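You operate a simulated robot arm through the tools that you are given. There is no shell and no other tool. Be economical: measure what you need, move in short steps, check, and stop when the job is done.

You run a simulated robot arm. Do the job below in one go: nothing can be reset, and whatever is moved stays where it is left.

JOB
Clear the drier of cap No. 26, then wash cap No. 72 and seat it there.
Fine: No. 26 goes in the short white tray; dunk No. 72 clean in the pot and swing the lid shut after.

The check looks at the end state, three seconds after you hand in, the way a careful person would. Anything else that was tipped, shoved, dropped, spilled or broken makes it a failure. A push-on lid holds only when it is set on centred and level and pressed home; a screw cap is set on level and turned clockwise until tight.

ROBOT AND FRAMES
A 7-joint arm with a two-finger parallel gripper, fixed in place. Base frame: the origin is at the foot of the arm, x ahead of it, y to its left, z up. Readings come in mm, degrees, newtons and seconds.
With the tool pointing down near the work surface it reaches from about 120 to 660 mm from the base axis. Its first joint turns from -66.0 to 66.0 degrees. Payload 2.4 kg.
The tool frame sits at the grasp point between the pads (the TCP): z along the fingers, y along the line on which they close. The tips reach 30 mm beyond it. Largest opening 94 mm; finger width 28, thickness 10; the body of the gripper, 50 by 96 mm, starts 55 mm behind the TCP.
Orientation is that of the tool frame in the base frame, as a unit quaternion [x, y, z, w]. With the fingers straight down and closing along the base's y, the tool's x points along the base's -x, its y along +y and its z along -z.

CONTROLS
- The arm moves only by the tool play_rows. Its argument "motion" is a list of rows, each a list of 2 entries, a list of its own where there are three numbers: the shift along the tool's x, y, z in mm, then the turn, a rotation vector about the tool's x, y, z in degrees. In form: [[[tx, ty, tz], [ax, ay, az]], ...]. A call has 1 to 8 rows; each row shifts and turns the commanded pose from where the row before left it, along the tool's axes as they then stand. "grip" is the closure, from 0 (fully open) to 1 (shut), set as the call begins (left out, the last holds). Rows are played at 5 a second. More than 50 mm and 8.6 degrees between two rows, or a gripper value outside its range, and nothing of the call is played. Where a pose cannot be reached the arm comes as near as it can. A force on the tool above 90 N (or 10 N above the force at the start of the call, whichever is more), or a blocked arm, ends the call early, and 0.2 s more pass. Each finger travels about 153 mm/s and halts on what it meets, pressing with about 30 N; the grip force reading is that of the motor and also rises with nothing between the fingers. The clock runs only during rows and for 0.2 s after the last one: add rows that do not move to give the fingers time. It gives the time, the measured TCP pose, the force on the tool (base axes), the opening and the grip force at its end, in the units of the frame above (readings bear some noise), with the torque about the TCP (base axes, N m) and any sound that the robot's microphone picked up.
- Cameras (640 x 400 px; columns grow to the right, rows downward): "scene" is fixed at [37.1, 471, 1445.2]; the picture's right is [-0.76, -0.65, 0.00], its down [-0.36, 0.42, -0.83] and it looks along [0.54, -0.63, -0.55] (base axes); focal length 272 px, centre (320, 200). "wrist" rides on the gripper at [76, 14, -102] in the tool frame; the picture's right is [-0.18, 0.98, 0.00], its down [-0.75, -0.14, -0.64] and it looks along [-0.63, -0.12, 0.77] (tool axes); focal length 243 px, centre (320, 200). There is no depth. A picture from a camera that has moved, and an enlarged one, comes with that camera's place and axes in the base frame and with its lens.
- camera(camera): a new picture of that camera. No time passes.
- inspect(camera, box): a new picture of the part [left, top, right, bottom] of that camera's present view, enlarged. No time passes.
- finish_job(): hands the job in; it is judged then, once.

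Go step by step. Nothing tells you positions but the pictures and the camera data: compare them with the known pose of the tool, close in by small moves and look again before you grip or let go. The budget is 120 turns and 64 pictures, counting those below and the enlarged ones. Unless the task says otherwise, let go and move clear before handing in, and close with one line.

The tools are called after "Emit:" as a command line: name --argument value ..., lists and objects as JSON in quotes. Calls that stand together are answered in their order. play_rows: Moves the arm, as the interface text tells. Its arguments: {"type":"object","properties":{"motion":{"type":"array"},"grip":{"type":"number"}},"required":["motion"]} The other tools are called the same way: camera (camera) takes a picture; inspect (camera, box) takes an enlarged picture of a part of a camera's view; finish_job () hands the job in.

At the start:

```text
t: 0.0
eef_pos: [347.8, 17.7, 1312.6]
tcp_rot: [0.0, 1.0, 0.0, -0.001]
force: [0.4, 0.3, -0.1]
torque: [0.03, 0.01, -0.01]
finger_gap: 94.1
finger_force: 0.1
```

scene: 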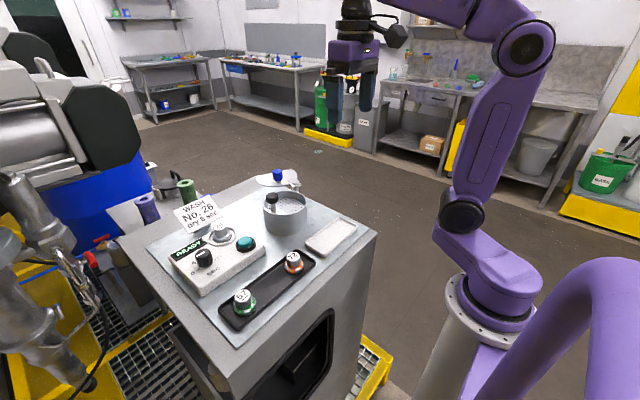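
wrist: 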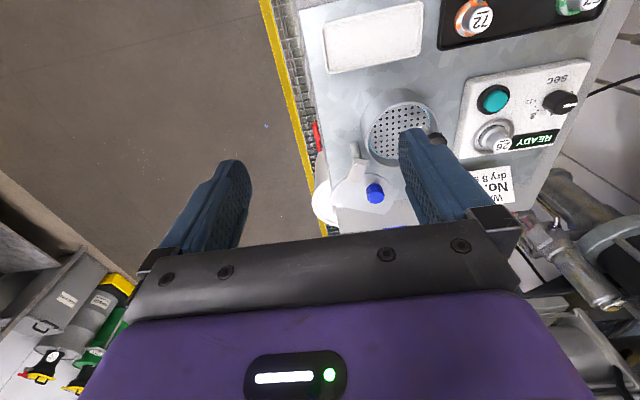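

I see a bench with a drier unit (READY, knob, teal button, cap 26 in its seat), a pot with a perforated dunk plate and lid, a white tray, and a black tray with caps 72 and 67. I'll take close-ups first.

Emit:
inspect --camera "scene" --box '[130, 160, 370, 340]'

Emit:
inspect --camera "wrist" --box '[300, 0, 620, 240]'

```text
2.22 times, centred on (250, 250) of scene
camera zoom: at [37.1, 471.0, 1445.2], right [-0.76, -0.65, 0.0], down [-0.36, 0.42, -0.83], along [0.54, -0.63, -0.55], focal length 604 px, centre (476, 89)
```

zoom: 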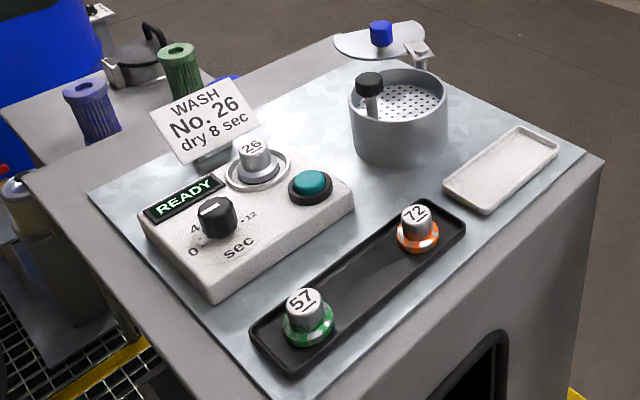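

```text
1.67 times, centred on (460, 120) of wrist
camera zoom: at [271.6, 30.1, 1415.4], right [0.18, 0.98, 0.0], down [0.75, -0.14, 0.64], along [0.63, -0.12, -0.77], focal length 404 px, centre (87, 333)
```

zoom: 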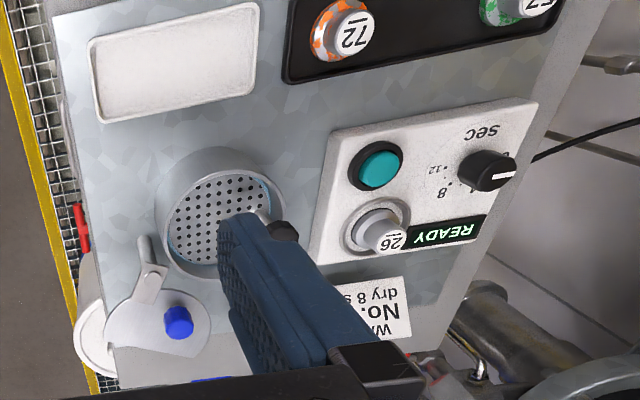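

The 26 cap top is near (489,270,1081), cap 72 near (327,215,1055) and the pot rim centre near (444,121,1075). I'll move the hand for a closer wrist view.

Emit:
play_rows --motion '[[[19, 36, 9], [0, 0, 0]], [[19, 36, 9], [0, 0, 0]], [[19, 36, 9], [0, 0, 0]], [[19, 36, 9], [0, 0, 0]], [[19, 36, 9], [0, 0, 0]], [[0, 0, 0], [0, 0, 0]]]' --grip 0

Emit:
camera --camera "wrist"

```text
t: 1.4
eef_pos: [250.7, 197.0, 1267.6]
tcp_rot: [0.001, 1.0, -0.001, 0.0]
force: [0.0, 0.2, -0.9]
torque: [-0.02, 0.0, 0.0]
finger_gap: 94.0
finger_force: 0.0
```

```text
59 pictures are left
camera wrist: at [173.9, 210.1, 1369.5], right [0.18, 0.98, 0.0], down [0.75, -0.14, 0.64], along [0.63, -0.12, -0.77], focal length 243 px, centre (320, 200)
```

wrist: 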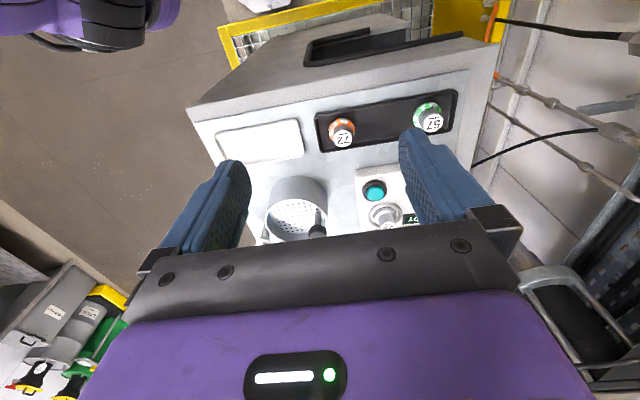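

The view is partly blocked by the hand, but the pot and caps are visible. Enlarging.

Emit:
inspect --camera "wrist" --box '[200, 80, 460, 242]'

Emit:
inspect --camera "scene" --box '[210, 160, 320, 250]'

Emit:
inspect --camera "scene" --box '[160, 195, 270, 285]'

```text
2.46 times, centred on (330, 161) of wrist
camera zoom: at [173.9, 210.1, 1369.5], right [0.18, 0.98, 0.0], down [0.75, -0.14, 0.64], along [0.63, -0.12, -0.77], focal length 597 px, centre (295, 296)
```

zoom: 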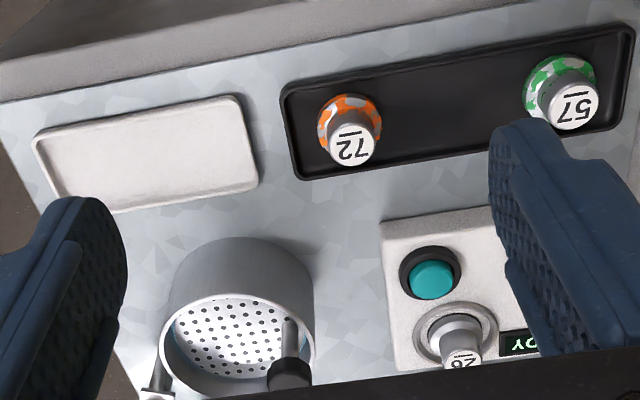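

```text
4.44 times, centred on (265, 205) of scene
camera zoom: at [37.1, 471.0, 1445.2], right [-0.76, -0.65, 0.0], down [-0.36, 0.42, -0.83], along [0.54, -0.63, -0.55], focal length 1208 px, centre (564, 178)
```

zoom: 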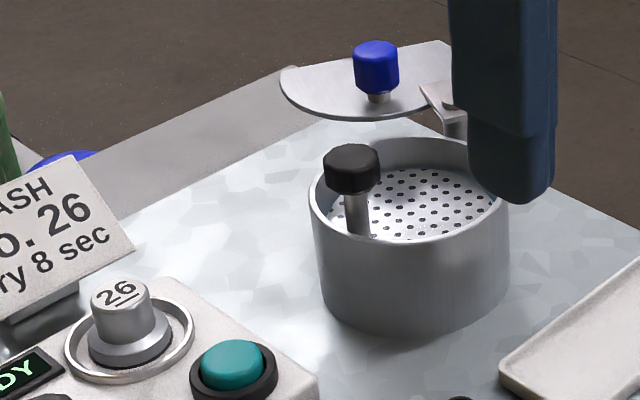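

```text
4.44 times, centred on (215, 240) of scene
camera zoom: at [37.1, 471.0, 1445.2], right [-0.76, -0.65, 0.0], down [-0.36, 0.42, -0.83], along [0.54, -0.63, -0.55], focal length 1208 px, centre (787, 22)
```

zoom: 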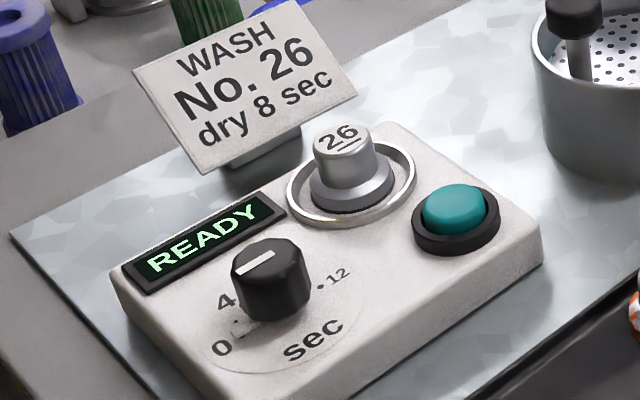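

The caps 72/57 are soiled. The pot has a perforated plate with a plunger knob, and a lid with a blue knob on a pivot post. I need a closer look at lid and plunger.

Emit:
play_rows --motion '[[[-25, -25, 8], [0, 0, 0]], [[-25, -25, 8], [0, 0, 0]], [[-25, -25, 8], [0, 0, 0]], [[-25, -25, 8], [0, 0, 0]], [[0, 0, 0], [0, 0, 0]]]'

Emit:
camera --camera "wrist"

Emit:
inspect --camera "wrist" --box '[230, 60, 430, 240]'

```text
t: 2.6
eef_pos: [352.2, 95.6, 1236.8]
tcp_rot: [0.0, 1.0, -0.001, -0.001]
force: [0.2, -0.2, -0.3]
torque: [0.04, -0.01, -0.03]
finger_gap: 94.2
finger_force: 0.1
```

```text
55 pictures are left
camera wrist: at [275.4, 108.2, 1339.0], right [0.18, 0.98, 0.0], down [0.75, -0.14, 0.64], along [0.63, -0.12, -0.77], focal length 243 px, centre (320, 200)
```

wrist: 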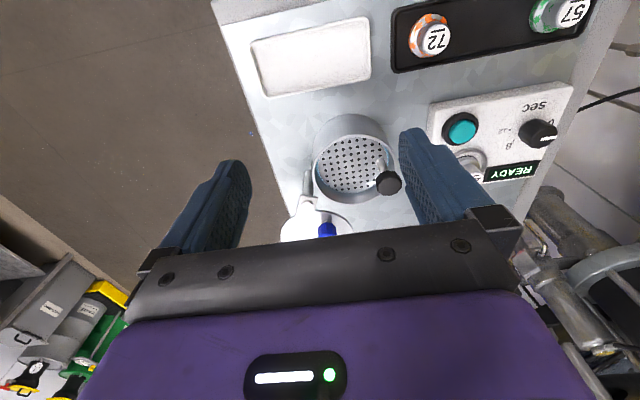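

```text
2.22 times, centred on (330, 150) of wrist
camera zoom: at [275.4, 108.2, 1339.0], right [0.18, 0.98, 0.0], down [0.75, -0.14, 0.64], along [0.63, -0.12, -0.77], focal length 539 px, centre (298, 311)
```

zoom: 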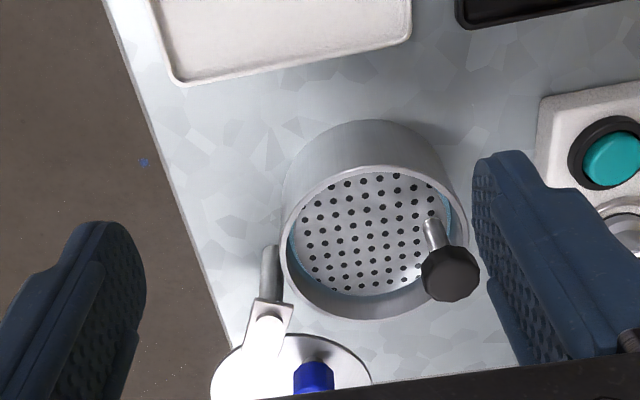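

Pot rim centre is about (449,120,1075), plunger knob (448,154,1115), white tray centre (328,90). I'll go above cap 26 at about (491,269) and check alignment.

Emit:
play_rows --motion '[[[-27.5, 34.5, 9], [0, 0, 0]], [[-27.5, 34.5, 9], [0, 0, 0]], [[-27.5, 34.5, 9], [0, 0, 0]], [[-27.5, 34.5, 9], [0, 0, 0]], [[-27.5, 34.5, 9], [0, 0, 0]], [[0, 0, 0], [0, 0, 0]]]'

Emit:
camera --camera "wrist"

Emit:
camera --camera "scene"

```text
t: 4.0
eef_pos: [493.3, 269.2, 1192.9]
tcp_rot: [0.0, 1.0, 0.0, 0.0]
force: [0.5, -0.2, 0.3]
torque: [-0.05, 0.01, 0.0]
finger_gap: 94.1
finger_force: 0.1
```

```text
53 pictures are left
camera wrist: at [416.2, 281.8, 1295.9], right [0.18, 0.98, 0.0], down [0.75, -0.14, 0.64], along [0.63, -0.12, -0.77], focal length 243 px, centre (320, 200)
```

wrist: 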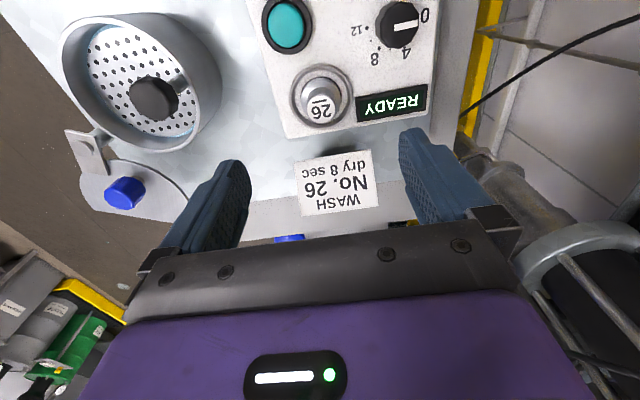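

```text
52 pictures are left
```

scene: 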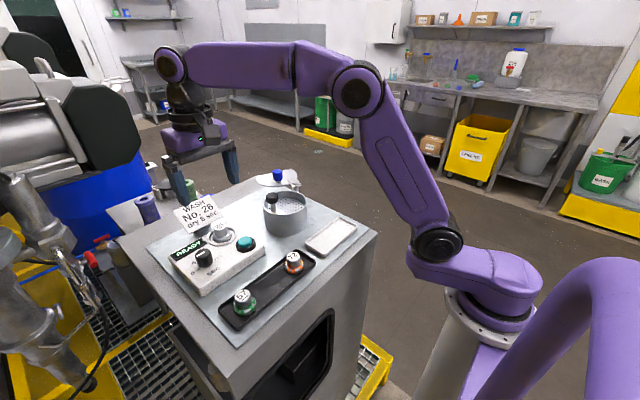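

Cap 26 computes to (490,268.5,1080), with clear space around. I'll descend with the fingers partly closed.

Emit:
play_rows --motion '[[[2, -0.7, 33], [0, 0, 0]], [[0.5, 0, 33], [0, 0, 0]], [[0, 0, 20], [0, 0, 0]], [[0, 0, 11], [0, 0, 0]], [[0, 0, 0], [0, 0, 0]]]' --grip 0.4

Emit:
camera --camera "wrist"

Emit:
inspect --camera "scene" --box '[160, 180, 270, 270]'

```text
t: 5.2
eef_pos: [488.6, 267.9, 1093.8]
tcp_rot: [0.0, 1.0, -0.001, 0.0]
force: [-0.2, -0.8, 0.1]
torque: [-0.01, 0.01, 0.0]
finger_gap: 56.4
finger_force: 0.1
```

```text
51 pictures are left
camera wrist: at [412.1, 281.8, 1197.4], right [0.18, 0.98, 0.0], down [0.75, -0.14, 0.64], along [0.63, -0.12, -0.77], focal length 243 px, centre (320, 200)
```

wrist: 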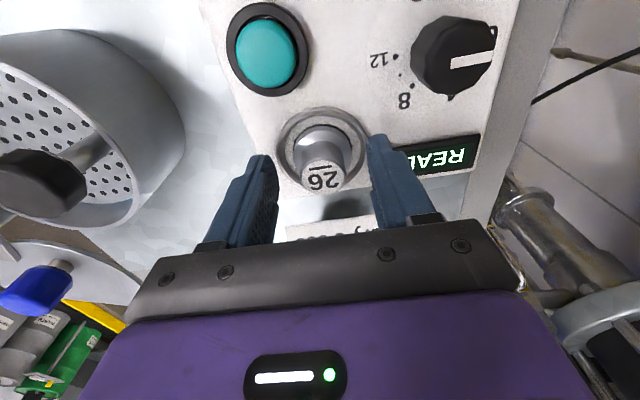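

```text
4.44 times, centred on (215, 225) of scene
camera zoom: at [37.1, 471.0, 1445.2], right [-0.76, -0.65, 0.0], down [-0.36, 0.42, -0.83], along [0.54, -0.63, -0.55], focal length 1208 px, centre (787, 89)
```

zoom: 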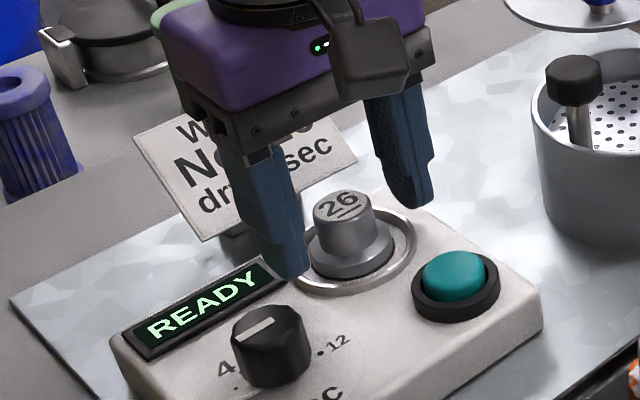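

The fingers straddle cap 26 centrally. Closing the grip now.

Emit:
play_rows --motion '[[[-1.5, 0.5, 1], [0, 0, 0]], [[0, 0, 0], [0, 0, 0]], [[0, 0, 0], [0, 0, 0]]]' --grip 1

```text
t: 6.0
eef_pos: [490.3, 269.5, 1094.3]
tcp_rot: [0.0, 1.0, 0.001, 0.001]
force: [-4.2, -0.4, 10.3]
torque: [-0.15, 0.11, 0.0]
finger_gap: 25.7
finger_force: 29.6
```

It's gripped at 25.7 mm. Lifting gently and checking.

Emit:
play_rows --motion '[[[0, 0, -5], [0, 0, 0]], [[0, 0, -10], [0, 0, 0]], [[0, 0, -25], [0, 0, 0]], [[0, 0, -40], [0, 0, 0]], [[0, 0, 0], [0, 0, 0]]]'

Emit:
camera --camera "wrist"

Emit:
inspect --camera "scene" --box '[160, 150, 270, 240]'

```text
t: 7.2
eef_pos: [489.4, 267.0, 1172.6]
tcp_rot: [0.0, 1.0, 0.001, 0.0]
force: [0.4, 0.0, -1.4]
torque: [0.03, -0.01, 0.03]
finger_gap: 26.1
finger_force: 30.1
```

```text
49 pictures are left
camera wrist: at [412.3, 280.8, 1275.5], right [0.18, 0.98, 0.0], down [0.75, -0.14, 0.64], along [0.63, -0.12, -0.77], focal length 243 px, centre (320, 200)
```

wrist: 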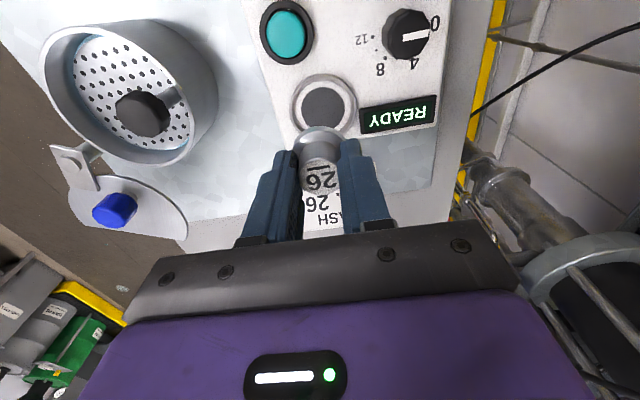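

```text
4.44 times, centred on (215, 195) of scene
camera zoom: at [37.1, 471.0, 1445.1], right [-0.76, -0.65, 0.0], down [-0.36, 0.42, -0.83], along [0.54, -0.63, -0.55], focal length 1208 px, centre (787, 222)
```

zoom: 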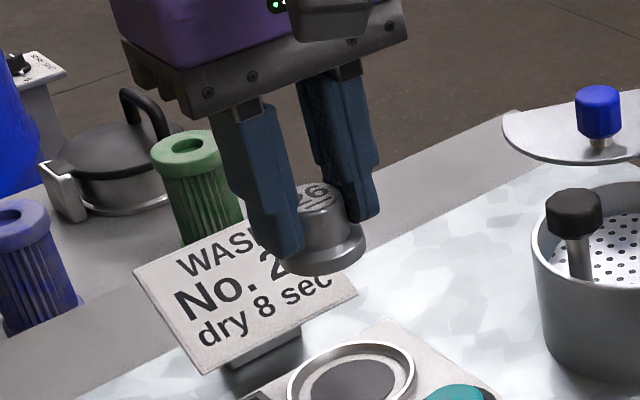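

Cap 26 is held and the seat at (490,268) is empty. Now I'll carry it over the white tray centre.

Emit:
play_rows --motion '[[[27, -29.5, 0], [0, 0, 0]], [[27, -29.5, 0], [0, 0, 0]], [[27, -29.5, 0], [0, 0, 0]], [[27, -29.5, 0], [0, 0, 0]], [[27, -29.5, 0], [0, 0, 0]], [[27, -29.5, 0], [0, 0, 0]], [[0, 0, 40], [0, 0, 0]], [[0, 0, 0], [0, 0, 0]]]'

Emit:
camera --camera "wrist"

Emit:
inspect --camera "scene" --box '[260, 180, 390, 290]'

```text
t: 9.0
eef_pos: [327.5, 92.3, 1133.5]
tcp_rot: [0.0, 1.0, 0.0, -0.001]
force: [0.0, 0.0, -1.3]
torque: [0.01, -0.01, -0.01]
finger_gap: 25.9
finger_force: 30.1
```

```text
47 pictures are left
camera wrist: at [250.6, 104.7, 1237.0], right [0.18, 0.98, 0.0], down [0.75, -0.14, 0.64], along [0.63, -0.12, -0.77], focal length 243 px, centre (320, 200)
```

wrist: 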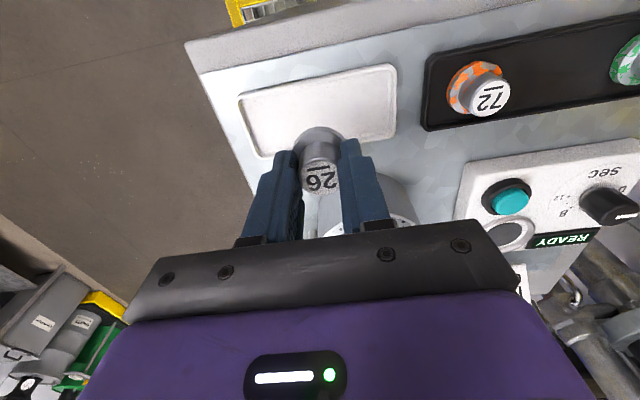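

```text
3.64 times, centred on (325, 235) of scene
camera zoom: at [37.1, 471.0, 1445.1], right [-0.76, -0.65, 0.0], down [-0.36, 0.42, -0.83], along [0.54, -0.63, -0.55], focal length 989 px, centre (302, 73)
```

zoom: 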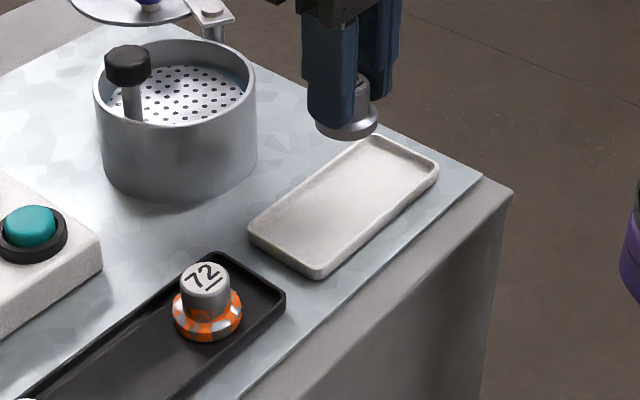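

Tray centre is confirmed at about (329,89). Lowering to just above the floor.

Emit:
play_rows --motion '[[[-1.5, -2, 25], [0, 0, 0]], [[0, 0, 20], [0, 0, 0]], [[0, 0, 8], [0, 0, 0]], [[0, 0, 0], [0, 0, 0]]]'

Emit:
inspect --camera "scene" --box '[260, 180, 390, 290]'

```text
t: 10.0
eef_pos: [330.9, 90.0, 1080.5]
tcp_rot: [-0.001, 1.0, 0.0, 0.0]
force: [0.0, -0.9, -1.4]
torque: [-0.02, 0.04, -0.01]
finger_gap: 25.5
finger_force: 30.0
```

```text
3.64 times, centred on (325, 235) of scene
camera zoom: at [37.1, 471.0, 1445.1], right [-0.76, -0.65, 0.0], down [-0.36, 0.42, -0.83], along [0.54, -0.63, -0.55], focal length 989 px, centre (302, 73)
```

zoom: 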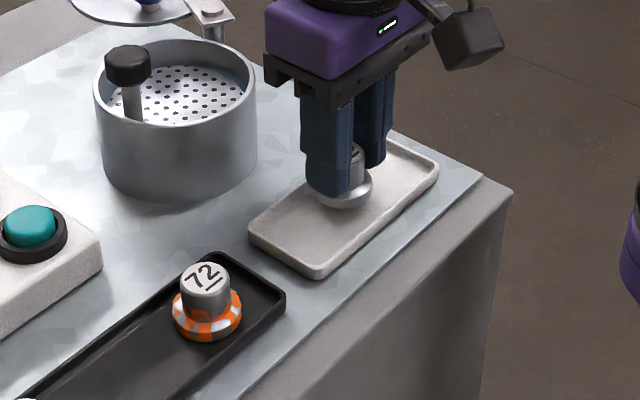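

The cap is over the tray middle, a few mm off the floor. I'll go down in 2 mm steps.

Emit:
play_rows --motion '[[[0, 0, 3], [0, 0, 0]], [[0, 0, 2], [0, 0, 0]], [[0, 0, 0], [0, 0, 0]]]'

Emit:
play_rows --motion '[[[0, 0, 2], [0, 0, 0]], [[0, 0, 0], [0, 0, 0]]]'

Emit:
play_rows --motion '[[[0, 0, 2], [0, 0, 0]], [[0, 0, 0], [0, 0, 0]]]'

```text
t: 10.8
eef_pos: [331.1, 89.0, 1074.8]
tcp_rot: [0.0, 1.0, -0.001, 0.0]
force: [0.4, -0.1, -1.3]
torque: [0.01, 0.02, -0.01]
finger_gap: 26.0
finger_force: 30.0
```

```text
t: 11.4
eef_pos: [329.9, 90.1, 1072.3]
tcp_rot: [0.0, 1.0, 0.0, 0.0]
force: [-1.3, 0.7, -1.1]
torque: [0.01, 0.01, 0.03]
finger_gap: 25.7
finger_force: 30.4
```

```text
t: 12.0
eef_pos: [328.6, 90.3, 1068.8]
tcp_rot: [0.0, 1.0, 0.0, 0.0]
force: [0.4, -0.2, -2.1]
torque: [0.01, 0.0, 0.01]
finger_gap: 25.9
finger_force: 29.5
```

Emit:
play_rows --motion '[[[0, 0, 2], [0, 0, 0]], [[0, 0, 0], [0, 0, 0]]]'

Emit:
inspect --camera "scene" --box '[280, 200, 360, 270]'

```text
t: 12.6
eef_pos: [329.7, 89.6, 1069.5]
tcp_rot: [0.0, 1.0, 0.0, 0.001]
force: [-2.0, -3.9, 18.7]
torque: [-0.04, 0.05, 0.01]
finger_gap: 25.8
finger_force: 29.9
```

```text
5.71 times, centred on (320, 235) of scene
camera zoom: at [36.9, 470.8, 1445.2], right [-0.76, -0.65, 0.0], down [-0.36, 0.42, -0.83], along [0.54, -0.63, -0.55], focal length 1554 px, centre (320, 0)
```

zoom: 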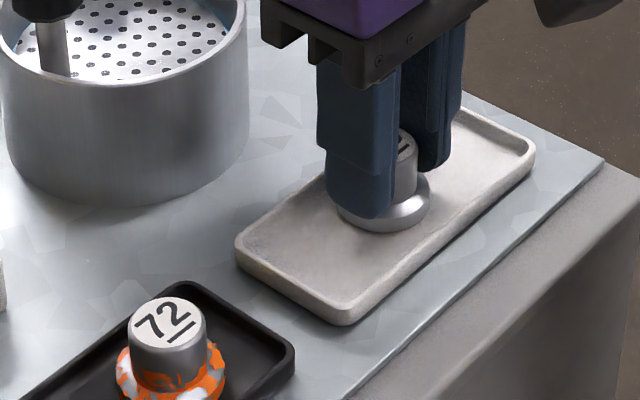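

Contact was felt at TCP 1069.5. I'll ease off 1 mm, open and rise.

Emit:
play_rows --motion '[[[0, 0, -1], [0, 0, 0]], [[0, 0, 0], [0, 0, 0]]]'

Emit:
play_rows --motion '[[[0, 0, 0], [0, 0, 0]], [[0, 0, 0], [0, 0, 0]], [[0, 0, -10], [0, 0, 0]], [[0, 0, -40], [0, 0, 0]], [[0, 0, -40], [0, 0, 0]], [[0, 0, 0], [0, 0, 0]]]' --grip 0.4

Emit:
camera --camera "wrist"

```text
t: 13.2
eef_pos: [328.9, 90.0, 1069.0]
tcp_rot: [0.0, 1.0, 0.0, -0.001]
force: [-0.3, -0.6, -1.6]
torque: [0.0, -0.01, 0.02]
finger_gap: 25.8
finger_force: 29.8
```

```text
t: 14.6
eef_pos: [328.6, 91.5, 1161.2]
tcp_rot: [0.0, 1.0, 0.0, 0.001]
force: [0.5, 0.5, -0.3]
torque: [-0.02, 0.0, -0.04]
finger_gap: 56.3
finger_force: 0.1
```

```text
43 pictures are left
camera wrist: at [252.3, 104.7, 1263.7], right [0.18, 0.98, 0.0], down [0.75, -0.14, 0.64], along [0.63, -0.12, -0.77], focal length 243 px, centre (320, 200)
```

wrist: 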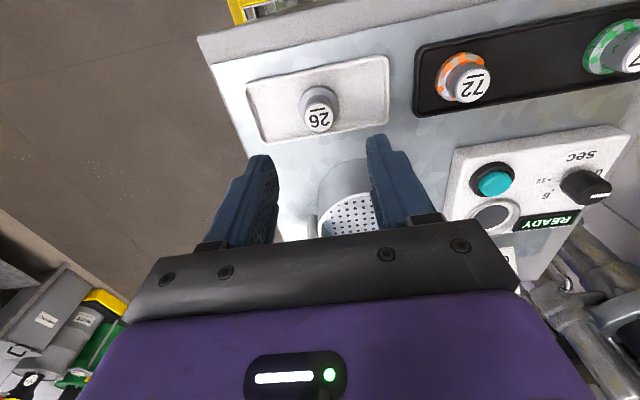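

Cap 26 now sits in the white tray. Next I'll move over cap 72 while turning the hand 90° so the fingers close along x, clear of the plunger knob later.

Emit:
play_rows --motion '[[[0, 30, 0], [0, 0, 0]], [[0, 30, 0], [0, 0, 0]], [[0, 30, 0], [0, 0, 0]], [[0, 31, 0], [0, 0, 0]], [[0, 0, 0], [0, 0, 8.5]], [[0, 0, 0], [0, 0, 8.5]], [[0, 0, 0], [0, 0, 8.5]], [[0, 0, 0], [0, 0, 8.5]]]'

Emit:
play_rows --motion '[[[0, 0, 0], [0, 0, 8]], [[0, 0, 0], [0, 0, 8]], [[0, 0, 0], [0, 0, 8]], [[0, 0, 0], [0, 0, 8]], [[0, 0, 0], [0, 0, 8]], [[0, 0, 0], [0, 0, 8]], [[0, 0, 0], [0, 0, 8]], [[0, 0, 0], [0, 0, 0]]]'

Emit:
camera --camera "wrist"

```text
t: 16.4
eef_pos: [328.4, 210.6, 1160.0]
tcp_rot: [0.294, 0.956, 0.0, -0.001]
force: [-0.5, -0.3, 0.0]
torque: [-0.02, -0.01, 0.01]
finger_gap: 56.4
finger_force: 0.0
```

```text
t: 18.2
eef_pos: [329.9, 212.1, 1158.7]
tcp_rot: [0.708, 0.707, 0.0, 0.001]
force: [0.5, 0.7, 0.9]
torque: [0.0, 0.03, 0.04]
finger_gap: 56.4
finger_force: 0.1
```

```text
42 pictures are left
camera wrist: at [343.3, 286.7, 1262.6], right [0.98, -0.19, 0.0], down [-0.14, -0.75, 0.64], along [-0.12, -0.63, -0.77], focal length 243 px, centre (320, 200)
```

wrist: 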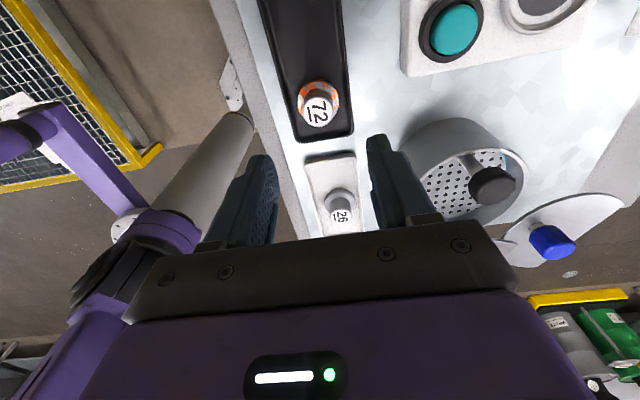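

Cap 72 is about (328.5,214). Descending around it with the fingers open.

Emit:
play_rows --motion '[[[1.5, -1, 30], [0, 0, 0]], [[0, 0, 30], [0, 0, 0]], [[0, 0, 20], [0, 0, 0]], [[0, 0, 7], [0, 0, 0]], [[0, 0, 0], [0, 0, 0]]]'

Emit:
camera --camera "wrist"

Emit:
inspect --camera "scene" --box '[240, 200, 340, 290]'

```text
t: 19.4
eef_pos: [328.3, 213.0, 1071.2]
tcp_rot: [0.706, 0.708, 0.0, 0.0]
force: [0.2, 0.4, 0.1]
torque: [0.03, 0.0, -0.01]
finger_gap: 56.6
finger_force: 0.1
```

```text
41 pictures are left
camera wrist: at [341.9, 288.2, 1175.1], right [0.98, -0.18, 0.0], down [-0.14, -0.75, 0.64], along [-0.12, -0.63, -0.77], focal length 243 px, centre (320, 200)
```

wrist: 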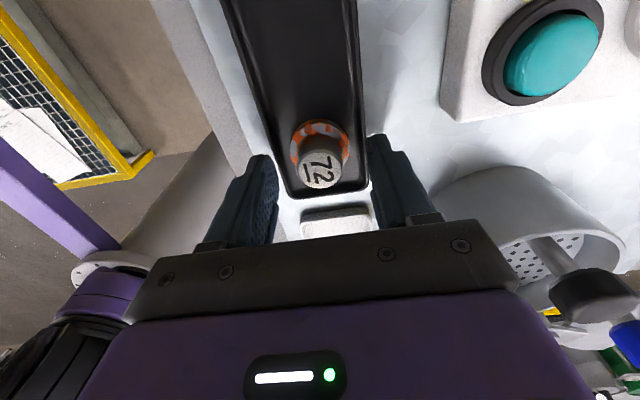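

```text
4.44 times, centred on (290, 245) of scene
camera zoom: at [37.1, 471.0, 1445.2], right [-0.76, -0.65, 0.0], down [-0.36, 0.42, -0.83], along [0.54, -0.63, -0.55], focal length 1208 px, centre (453, 0)
```

zoom: 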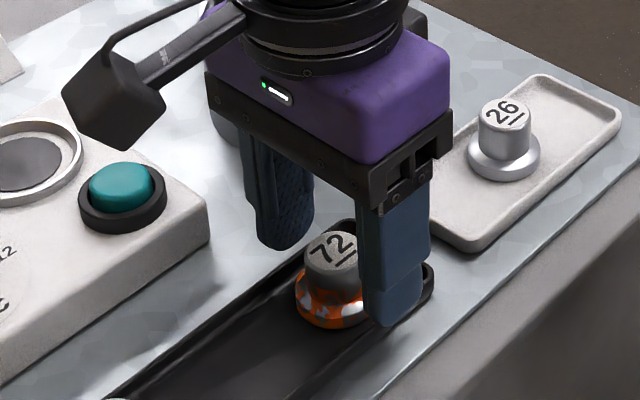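

Cap 72 is centred between the fingers. I'll shift 1.5 mm in y and close.

Emit:
play_rows --motion '[[[1.5, 0, 0], [0, 0, 0]], [[0, 0, 0], [0, 0, 0]]]'

Emit:
play_rows --motion '[[[0, 0, 0], [0, 0, 0]], [[0, 0, 0], [0, 0, 0]], [[0, 0, 0], [0, 0, 0]]]' --grip 1

Emit:
play_rows --motion '[[[0, 0, -5], [0, 0, 0]], [[0, 0, -15], [0, 0, 0]], [[0, 0, -35], [0, 0, 0]], [[0, 0, -45], [0, 0, 0]], [[0, 0, 0], [0, 0, 0]]]'

Emit:
camera --camera "wrist"

```text
t: 20.0
eef_pos: [328.7, 214.6, 1072.5]
tcp_rot: [0.707, 0.707, 0.0, 0.0]
force: [-0.5, 0.3, -1.0]
torque: [0.01, 0.0, -0.04]
finger_gap: 56.6
finger_force: 0.0
```

```text
t: 20.8
eef_pos: [328.2, 214.2, 1071.4]
tcp_rot: [0.708, 0.707, 0.0, -0.001]
force: [-0.8, -0.3, 0.7]
torque: [0.03, 0.07, -0.02]
finger_gap: 25.9
finger_force: 29.8
```

```text
t: 22.0
eef_pos: [329.0, 212.2, 1172.2]
tcp_rot: [0.707, 0.707, 0.0, 0.001]
force: [0.1, -0.2, -1.0]
torque: [0.0, 0.01, 0.0]
finger_gap: 25.9
finger_force: 29.9
```

```text
39 pictures are left
camera wrist: at [342.7, 287.3, 1276.0], right [0.98, -0.18, 0.0], down [-0.14, -0.75, 0.64], along [-0.12, -0.63, -0.77], focal length 243 px, centre (320, 200)
```

wrist: 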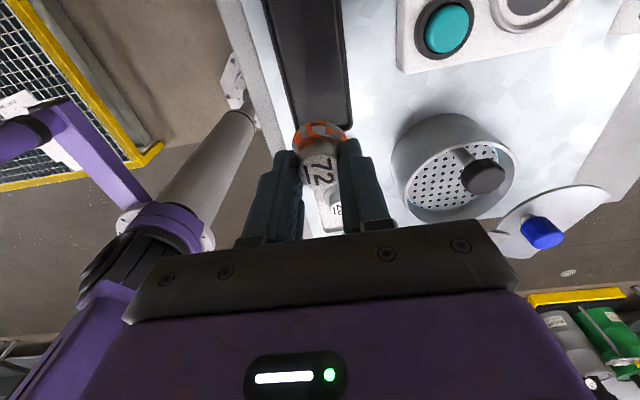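

Cap 72 is held. The pot centre from here agrees with about (451,121); I'll carry it over the plate at (450,110).

Emit:
play_rows --motion '[[[-10, 12, -15], [0, 0, 0]], [[-23, 27.5, 0], [0, 0, 0]], [[-23, 27.5, 0], [0, 0, 0]], [[-23, 27.5, 0], [0, 0, 0]], [[-23, 27, 0], [0, 0, 0]], [[0, 0, 0], [0, 0, 0]]]'

Emit:
camera --camera "wrist"

Emit:
inspect --camera "scene" --box '[210, 130, 340, 240]'

```text
t: 23.4
eef_pos: [451.0, 110.6, 1187.1]
tcp_rot: [0.708, 0.707, 0.0, 0.0]
force: [0.5, -0.1, -1.4]
torque: [0.01, 0.0, 0.0]
finger_gap: 25.9
finger_force: 30.2
```

```text
38 pictures are left
camera wrist: at [464.6, 185.3, 1290.6], right [0.98, -0.18, 0.0], down [-0.14, -0.75, 0.64], along [-0.12, -0.63, -0.77], focal length 243 px, centre (320, 200)
```

wrist: 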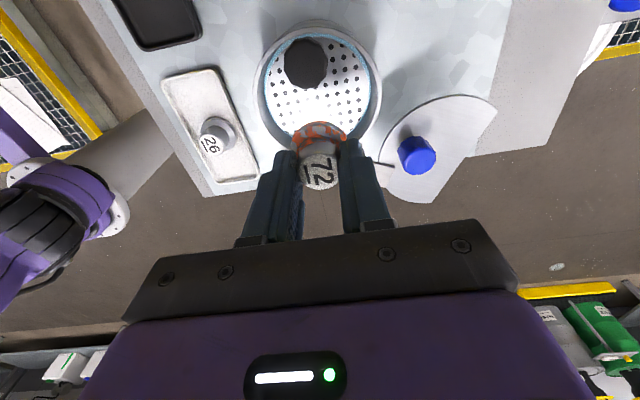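

```text
3.64 times, centred on (275, 185) of scene
camera zoom: at [37.2, 471.0, 1445.1], right [-0.76, -0.65, 0.0], down [-0.36, 0.42, -0.83], along [0.54, -0.63, -0.55], focal length 989 px, centre (484, 254)
```

zoom: 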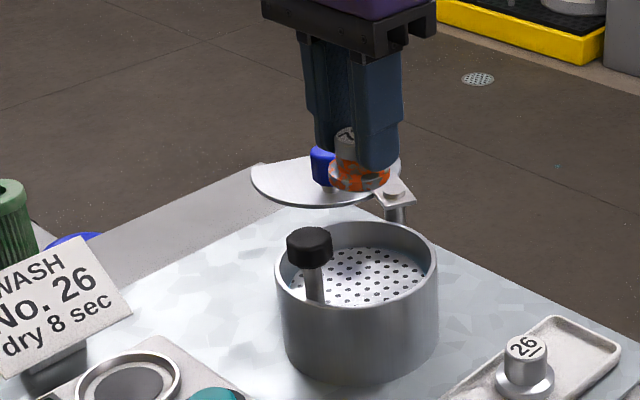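

The cap is aligned over the plate at (451,110), with plunger and lid clear. Lowering to just above the plate.

Emit:
play_rows --motion '[[[0, 0, 35], [0, 0, 0]], [[0, 0, 30], [0, 0, 0]], [[0, 0, 8], [0, 0, 0]], [[0, 0, 0], [0, 0, 0]]]'

Emit:
inspect --camera "scene" --box '[230, 160, 330, 245]'

Emit:
camera --camera "wrist"

```text
t: 24.4
eef_pos: [449.6, 112.8, 1114.6]
tcp_rot: [0.707, 0.707, 0.0, 0.0]
force: [-0.4, -0.5, -0.7]
torque: [-0.01, 0.01, -0.02]
finger_gap: 25.6
finger_force: 30.1
```

```text
4.71 times, centred on (280, 202) of scene
camera zoom: at [37.2, 471.0, 1445.1], right [-0.76, -0.65, 0.0], down [-0.36, 0.42, -0.83], along [0.54, -0.63, -0.55], focal length 1280 px, centre (508, 188)
```

zoom: 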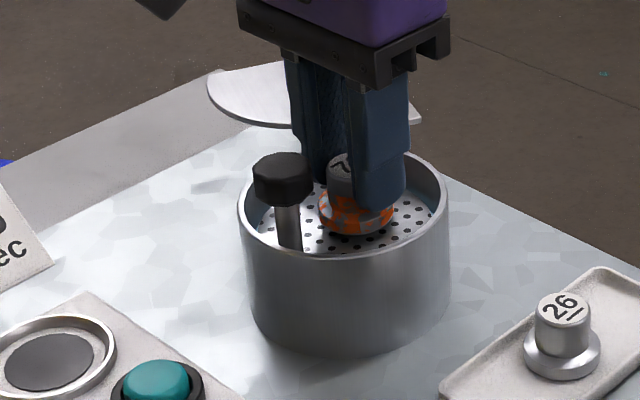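

```text
35 pictures are left
camera wrist: at [463.8, 186.8, 1218.1], right [0.98, -0.18, 0.0], down [-0.14, -0.75, 0.64], along [-0.12, -0.63, -0.77], focal length 243 px, centre (320, 200)
```

wrist: 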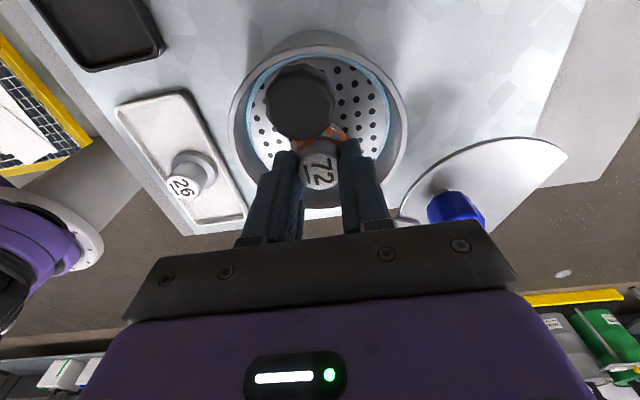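

The cap is now just above the plate. Small steps down while watching force.

Emit:
play_rows --motion '[[[0, 0, 3], [0, 0, 0]], [[0, 0, 3], [0, 0, 0]], [[0, 0, 0], [0, 0, 0]]]'

Emit:
play_rows --motion '[[[0, 0, 2.5], [0, 0, 0]], [[0, 0, 0], [0, 0, 0]]]'

Emit:
play_rows --motion '[[[0, 0, 2.5], [0, 0, 0]], [[0, 0, 0], [0, 0, 0]]]'

```text
t: 25.2
eef_pos: [449.6, 112.0, 1108.5]
tcp_rot: [0.707, 0.707, -0.001, 0.0]
force: [0.7, 0.8, 1.2]
torque: [0.03, -0.04, 0.01]
finger_gap: 25.5
finger_force: 29.6
```

```text
t: 25.8
eef_pos: [451.1, 111.5, 1106.5]
tcp_rot: [0.707, 0.707, -0.001, 0.0]
force: [0.6, -1.3, 1.0]
torque: [-0.04, -0.03, 0.0]
finger_gap: 25.7
finger_force: 29.3
```

```text
t: 26.4
eef_pos: [450.5, 113.1, 1103.4]
tcp_rot: [0.707, 0.707, -0.001, 0.0]
force: [0.2, -0.4, 1.5]
torque: [0.03, -0.01, -0.01]
finger_gap: 25.8
finger_force: 30.0
```

Force has changed slightly; the plate may be giving way. Checking.

Emit:
inspect --camera "scene" --box '[230, 160, 330, 245]'

```text
4.71 times, centred on (280, 202) of scene
camera zoom: at [37.1, 470.9, 1445.2], right [-0.76, -0.65, 0.0], down [-0.36, 0.42, -0.83], along [0.54, -0.63, -0.55], focal length 1280 px, centre (508, 188)
```

zoom: 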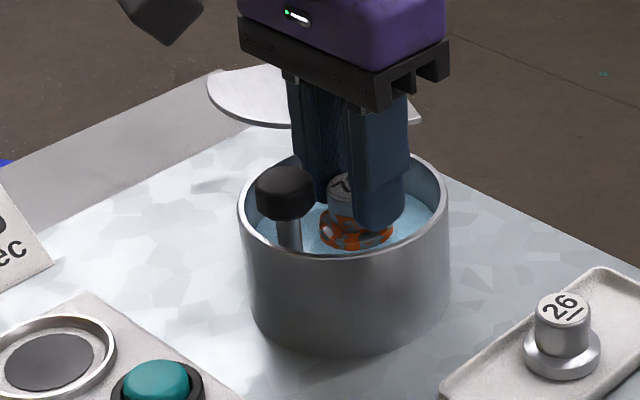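

The sprung plate sinks with the cap and the flange is entering the blue liquid, so I can dunk it while holding it. Continuing down slowly.

Emit:
play_rows --motion '[[[0, 0, 3], [0, 0, 0]], [[0, 0, 3], [0, 0, 0]], [[0, 0, 3], [0, 0, 0]], [[0, 0, 3], [0, 0, 0]], [[0, 0, 0], [0, 0, 0]], [[0, 0, 0], [0, 0, 0]]]'

Emit:
inspect --camera "scene" --box '[230, 160, 330, 245]'

```text
t: 27.8
eef_pos: [449.1, 112.4, 1090.1]
tcp_rot: [0.707, 0.707, 0.0, 0.0]
force: [0.3, -0.5, 3.3]
torque: [-0.03, -0.02, 0.0]
finger_gap: 25.5
finger_force: 30.7
```

```text
4.71 times, centred on (280, 202) of scene
camera zoom: at [37.1, 470.9, 1445.2], right [-0.76, -0.65, 0.0], down [-0.36, 0.42, -0.83], along [0.54, -0.63, -0.55], focal length 1280 px, centre (508, 188)
```

zoom: 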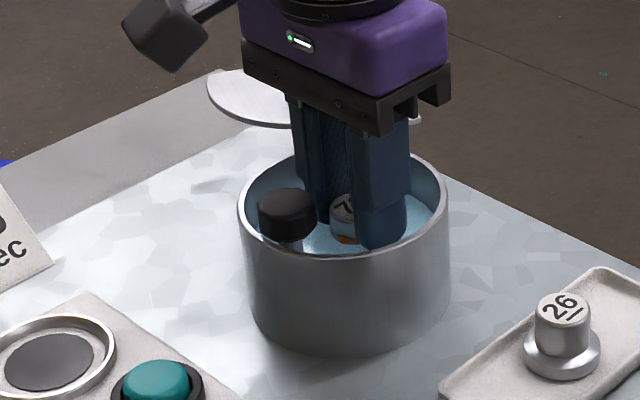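

The soiled flange is just under the surface. A bit deeper, then a hold with small up-and-down swishes.

Emit:
play_rows --motion '[[[0, 0, 3], [0, 0, 0]], [[0, 0, 3], [0, 0, 0]], [[0, 0, 2], [0, 0, 0]], [[0, 0, 0], [0, 0, 0]], [[0, 0, 0], [0, 0, 0]], [[0, 0, 0], [0, 0, 0]], [[0, 0, 0], [0, 0, 0]], [[0, 0, 0], [0, 0, 0]]]'

Emit:
inspect --camera "scene" --box '[230, 160, 330, 245]'

```text
t: 29.6
eef_pos: [450.6, 112.9, 1084.2]
tcp_rot: [0.707, 0.707, 0.0, -0.001]
force: [-1.2, 1.2, 3.2]
torque: [0.08, 0.09, 0.01]
finger_gap: 25.9
finger_force: 30.3
```

```text
4.71 times, centred on (280, 202) of scene
camera zoom: at [37.1, 471.0, 1445.1], right [-0.76, -0.65, 0.0], down [-0.36, 0.42, -0.83], along [0.54, -0.63, -0.55], focal length 1280 px, centre (508, 188)
```

zoom: 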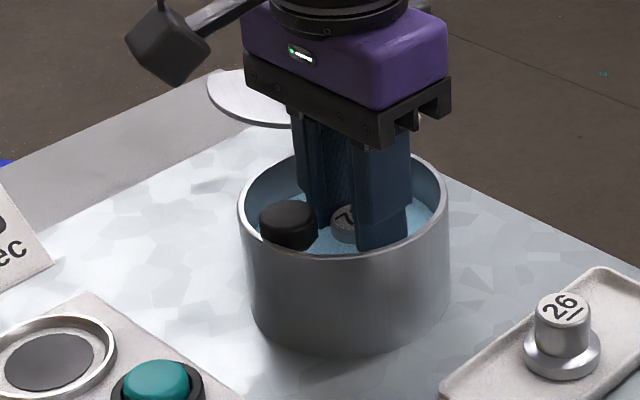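

Nearly all of the cap is submerged. I'll swish gently, then lift and look.

Emit:
play_rows --motion '[[[0, 0, -5], [0, 0, 0]], [[0, 0, -5], [0, 0, 0]], [[0, 0, 5], [0, 0, 0]], [[0, 0, 5], [0, 0, 0]], [[0, 0, -5], [0, 0, 0]], [[0, 0, -5], [0, 0, 0]], [[0, 0, 5], [0, 0, 0]], [[0, 0, 5], [0, 0, 0]]]'

Emit:
play_rows --motion '[[[0, 0, 0], [0, 0, 0]], [[0, 0, 0], [0, 0, 0]], [[0, 0, -5], [0, 0, 0]], [[0, 0, -7], [0, 0, 0]], [[0, 0, -10], [0, 0, 0]], [[0, 0, -10], [0, 0, 0]], [[0, 0, 0], [0, 0, 0]]]'

Emit:
inspect --camera "scene" --box '[230, 160, 330, 245]'

Emit:
inspect --camera "wrist" --box '[230, 60, 430, 230]'

```text
t: 31.4
eef_pos: [448.6, 111.6, 1082.8]
tcp_rot: [0.707, 0.707, 0.001, 0.0]
force: [1.6, 0.5, 3.8]
torque: [0.02, -0.1, 0.01]
finger_gap: 25.7
finger_force: 30.3
```

```text
t: 33.0
eef_pos: [449.8, 111.9, 1116.6]
tcp_rot: [0.707, 0.707, 0.001, 0.0]
force: [-0.2, 0.0, -1.7]
torque: [0.0, 0.05, 0.0]
finger_gap: 25.9
finger_force: 30.1
```

```text
4.71 times, centred on (280, 202) of scene
camera zoom: at [37.1, 471.0, 1445.1], right [-0.76, -0.65, 0.0], down [-0.36, 0.42, -0.83], along [0.54, -0.63, -0.55], focal length 1280 px, centre (508, 188)
```

zoom: 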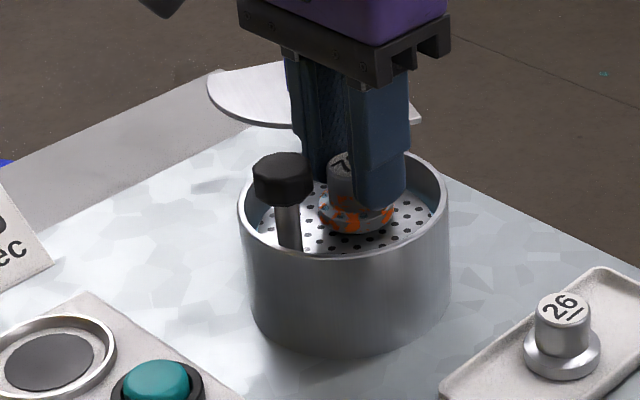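

```text
2.35 times, centred on (330, 145) of wrist
camera zoom: at [463.9, 186.5, 1218.7], right [0.98, -0.18, 0.0], down [-0.14, -0.75, 0.64], along [-0.12, -0.63, -0.77], focal length 571 px, centre (296, 329)
```

zoom: 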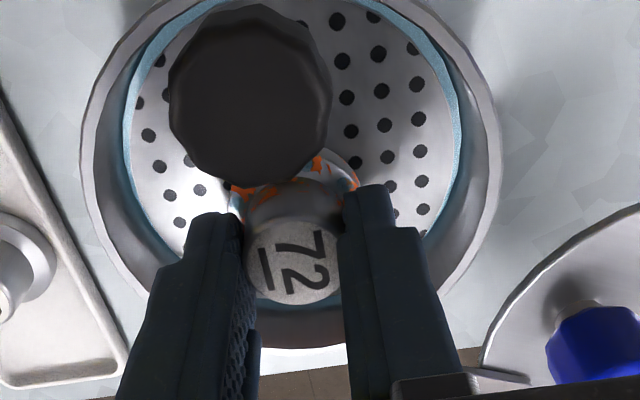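

The dunk removed a good part of the orange. I'll do several more full dunks.

Emit:
play_rows --motion '[[[0, 0, 11], [0, 0, 0]], [[0, 0, 11], [0, 0, 0]], [[0, 0, 11], [0, 0, 0]], [[0, 0, 0], [0, 0, 0]], [[0, 0, 0], [0, 0, 0]], [[0, 0, -11], [0, 0, 0]], [[0, 0, -11], [0, 0, 0]], [[0, 0, -11], [0, 0, 0]]]'

Emit:
play_rows --motion '[[[0, 0, 11], [0, 0, 0]], [[0, 0, 11], [0, 0, 0]], [[0, 0, 11], [0, 0, 0]], [[0, 0, 0], [0, 0, 0]], [[0, 0, 0], [0, 0, 0]], [[0, 0, -11], [0, 0, 0]], [[0, 0, -11], [0, 0, 0]], [[0, 0, -11], [0, 0, 0]]]'

Emit:
inspect --camera "scene" --box '[240, 170, 320, 238]'

```text
t: 34.8
eef_pos: [449.4, 112.9, 1114.7]
tcp_rot: [0.707, 0.708, 0.0, -0.001]
force: [0.7, 0.1, -0.5]
torque: [0.0, 0.0, 0.02]
finger_gap: 25.5
finger_force: 30.0
```

```text
t: 36.6
eef_pos: [449.5, 113.6, 1115.3]
tcp_rot: [0.707, 0.707, -0.001, -0.001]
force: [-0.1, 0.7, -2.2]
torque: [0.0, 0.02, 0.04]
finger_gap: 25.6
finger_force: 29.7
```

```text
5.88 times, centred on (280, 204) of scene
camera zoom: at [37.1, 471.0, 1445.1], right [-0.76, -0.65, 0.0], down [-0.36, 0.42, -0.83], along [0.54, -0.63, -0.55], focal length 1599 px, centre (555, 176)
```

zoom: 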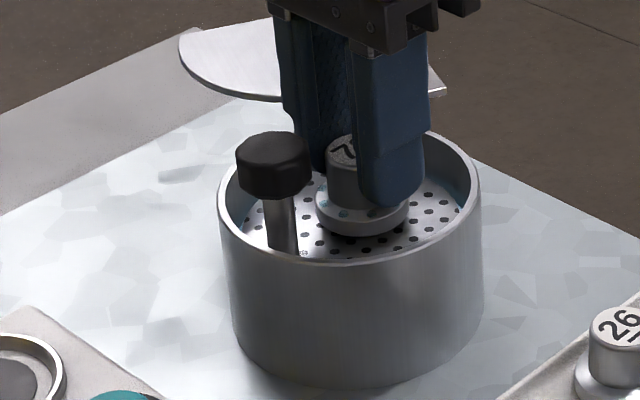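

Visible sides are clean with just wet drops left. One more dunk for safety, then I'll lift, let it drip over the pot and inspect.

Emit:
play_rows --motion '[[[0, 0, 11], [0, 0, 0]], [[0, 0, 11], [0, 0, 0]], [[0, 0, 11], [0, 0, 0]], [[0, 0, 0], [0, 0, 0]], [[0, 0, 0], [0, 0, 0]], [[0, 0, -11], [0, 0, 0]], [[0, 0, -11], [0, 0, 0]], [[0, 0, -11], [0, 0, 0]]]'

Emit:
play_rows --motion '[[[0, 0, -20], [0, 0, 0]], [[0, 0, 0], [0, 0, 0]], [[0, 0, 0], [0, 0, 0]], [[0, 0, 0], [0, 0, 0]], [[0, 0, 0], [0, 0, 0]], [[0, 0, 0], [0, 0, 0]], [[0, 0, -20], [0, 0, 0]], [[0, 0, -35], [0, 0, 0]]]'

Emit:
camera --camera "wrist"

Emit:
inspect --camera "scene" --box '[230, 150, 330, 240]'

```text
t: 38.4
eef_pos: [449.6, 112.3, 1114.6]
tcp_rot: [0.707, 0.707, -0.001, -0.001]
force: [0.1, 0.2, -1.5]
torque: [-0.02, -0.02, 0.02]
finger_gap: 25.9
finger_force: 29.4
```

```text
t: 40.2
eef_pos: [449.9, 112.0, 1189.5]
tcp_rot: [0.707, 0.707, 0.0, 0.0]
force: [-0.2, -0.3, -1.1]
torque: [-0.01, -0.01, -0.02]
finger_gap: 25.9
finger_force: 29.7
```

```text
28 pictures are left
camera wrist: at [463.9, 186.9, 1292.8], right [0.98, -0.18, 0.0], down [-0.14, -0.75, 0.64], along [-0.12, -0.63, -0.77], focal length 243 px, centre (320, 200)
```

wrist: 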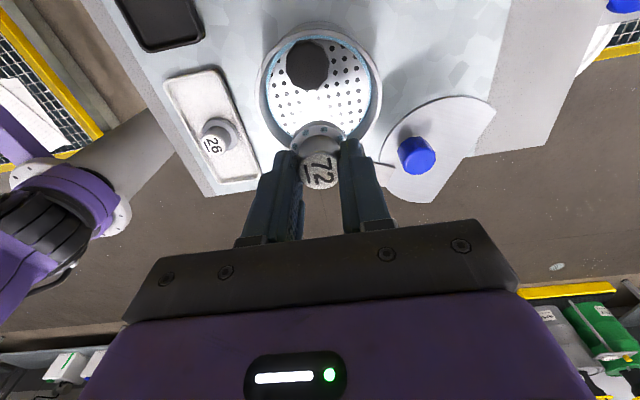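

```text
4.44 times, centred on (280, 195) of scene
camera zoom: at [37.1, 471.0, 1445.2], right [-0.76, -0.65, 0.0], down [-0.36, 0.42, -0.83], along [0.54, -0.63, -0.55], focal length 1208 px, centre (498, 222)
```

zoom: 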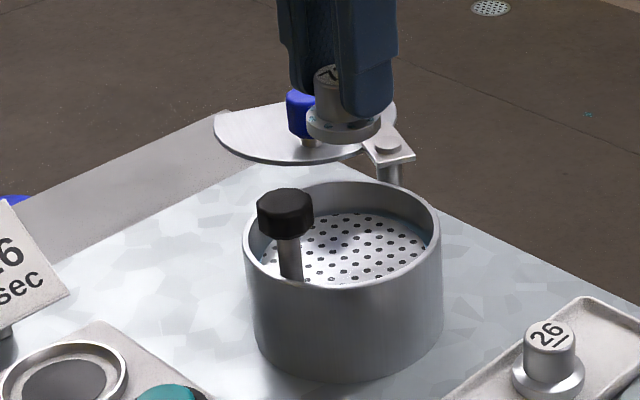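

Cap 72 is clean. I'll measure how it sits in the grip before seating it.

Emit:
inspect --camera "wrist" --box '[270, 100, 370, 200]'

```text
4.00 times, centred on (320, 150) of wrist
camera zoom: at [463.9, 186.9, 1292.8], right [0.98, -0.18, 0.0], down [-0.14, -0.75, 0.64], along [-0.12, -0.63, -0.77], focal length 970 px, centre (320, 400)
```

zoom: 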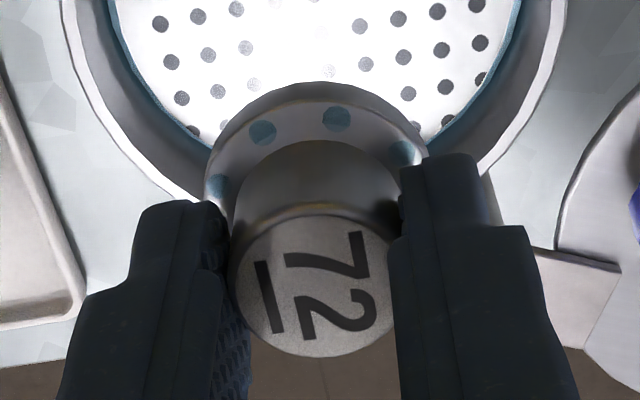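

Grip looks square. Carrying the cap to above the drier seat at (490,268).

Emit:
play_rows --motion '[[[39, 10, 0], [0, 0, 0]], [[39, 10, 0], [0, 0, 0]], [[39, 10, 0], [0, 0, 0]], [[39, 10, 0], [0, 0, 0]], [[0, 0, 30], [0, 0, 0]], [[0, 0, 0], [0, 0, 0]]]'

Emit:
inspect --camera "wrist" --box '[220, 60, 420, 220]'

Emit:
inspect --camera "scene" --box '[165, 160, 275, 260]'

```text
t: 41.6
eef_pos: [486.6, 266.5, 1159.8]
tcp_rot: [0.706, 0.708, 0.0, 0.0]
force: [0.6, 0.1, -1.2]
torque: [0.01, 0.01, -0.03]
finger_gap: 25.7
finger_force: 30.1
```

```text
2.50 times, centred on (320, 140) of wrist
camera zoom: at [501.5, 342.1, 1263.4], right [0.98, -0.18, 0.0], down [-0.14, -0.75, 0.64], along [-0.12, -0.63, -0.77], focal length 606 px, centre (320, 350)
```

zoom: 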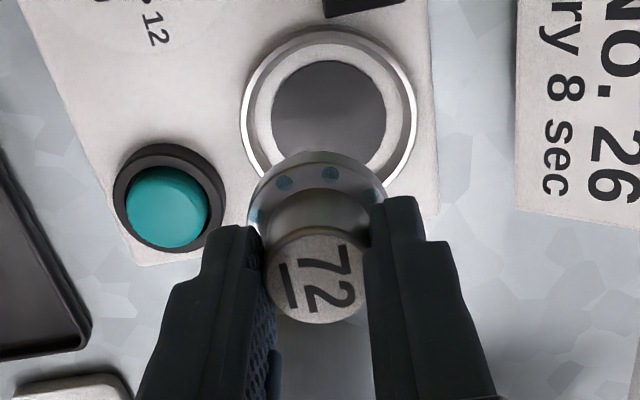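

```text
4.00 times, centred on (220, 210) of scene
camera zoom: at [37.1, 471.0, 1445.1], right [-0.76, -0.65, 0.0], down [-0.36, 0.42, -0.83], along [0.54, -0.63, -0.55], focal length 1088 px, centre (720, 160)
```

zoom: 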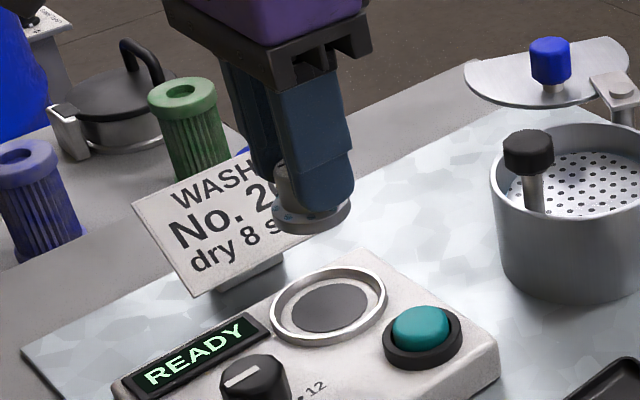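

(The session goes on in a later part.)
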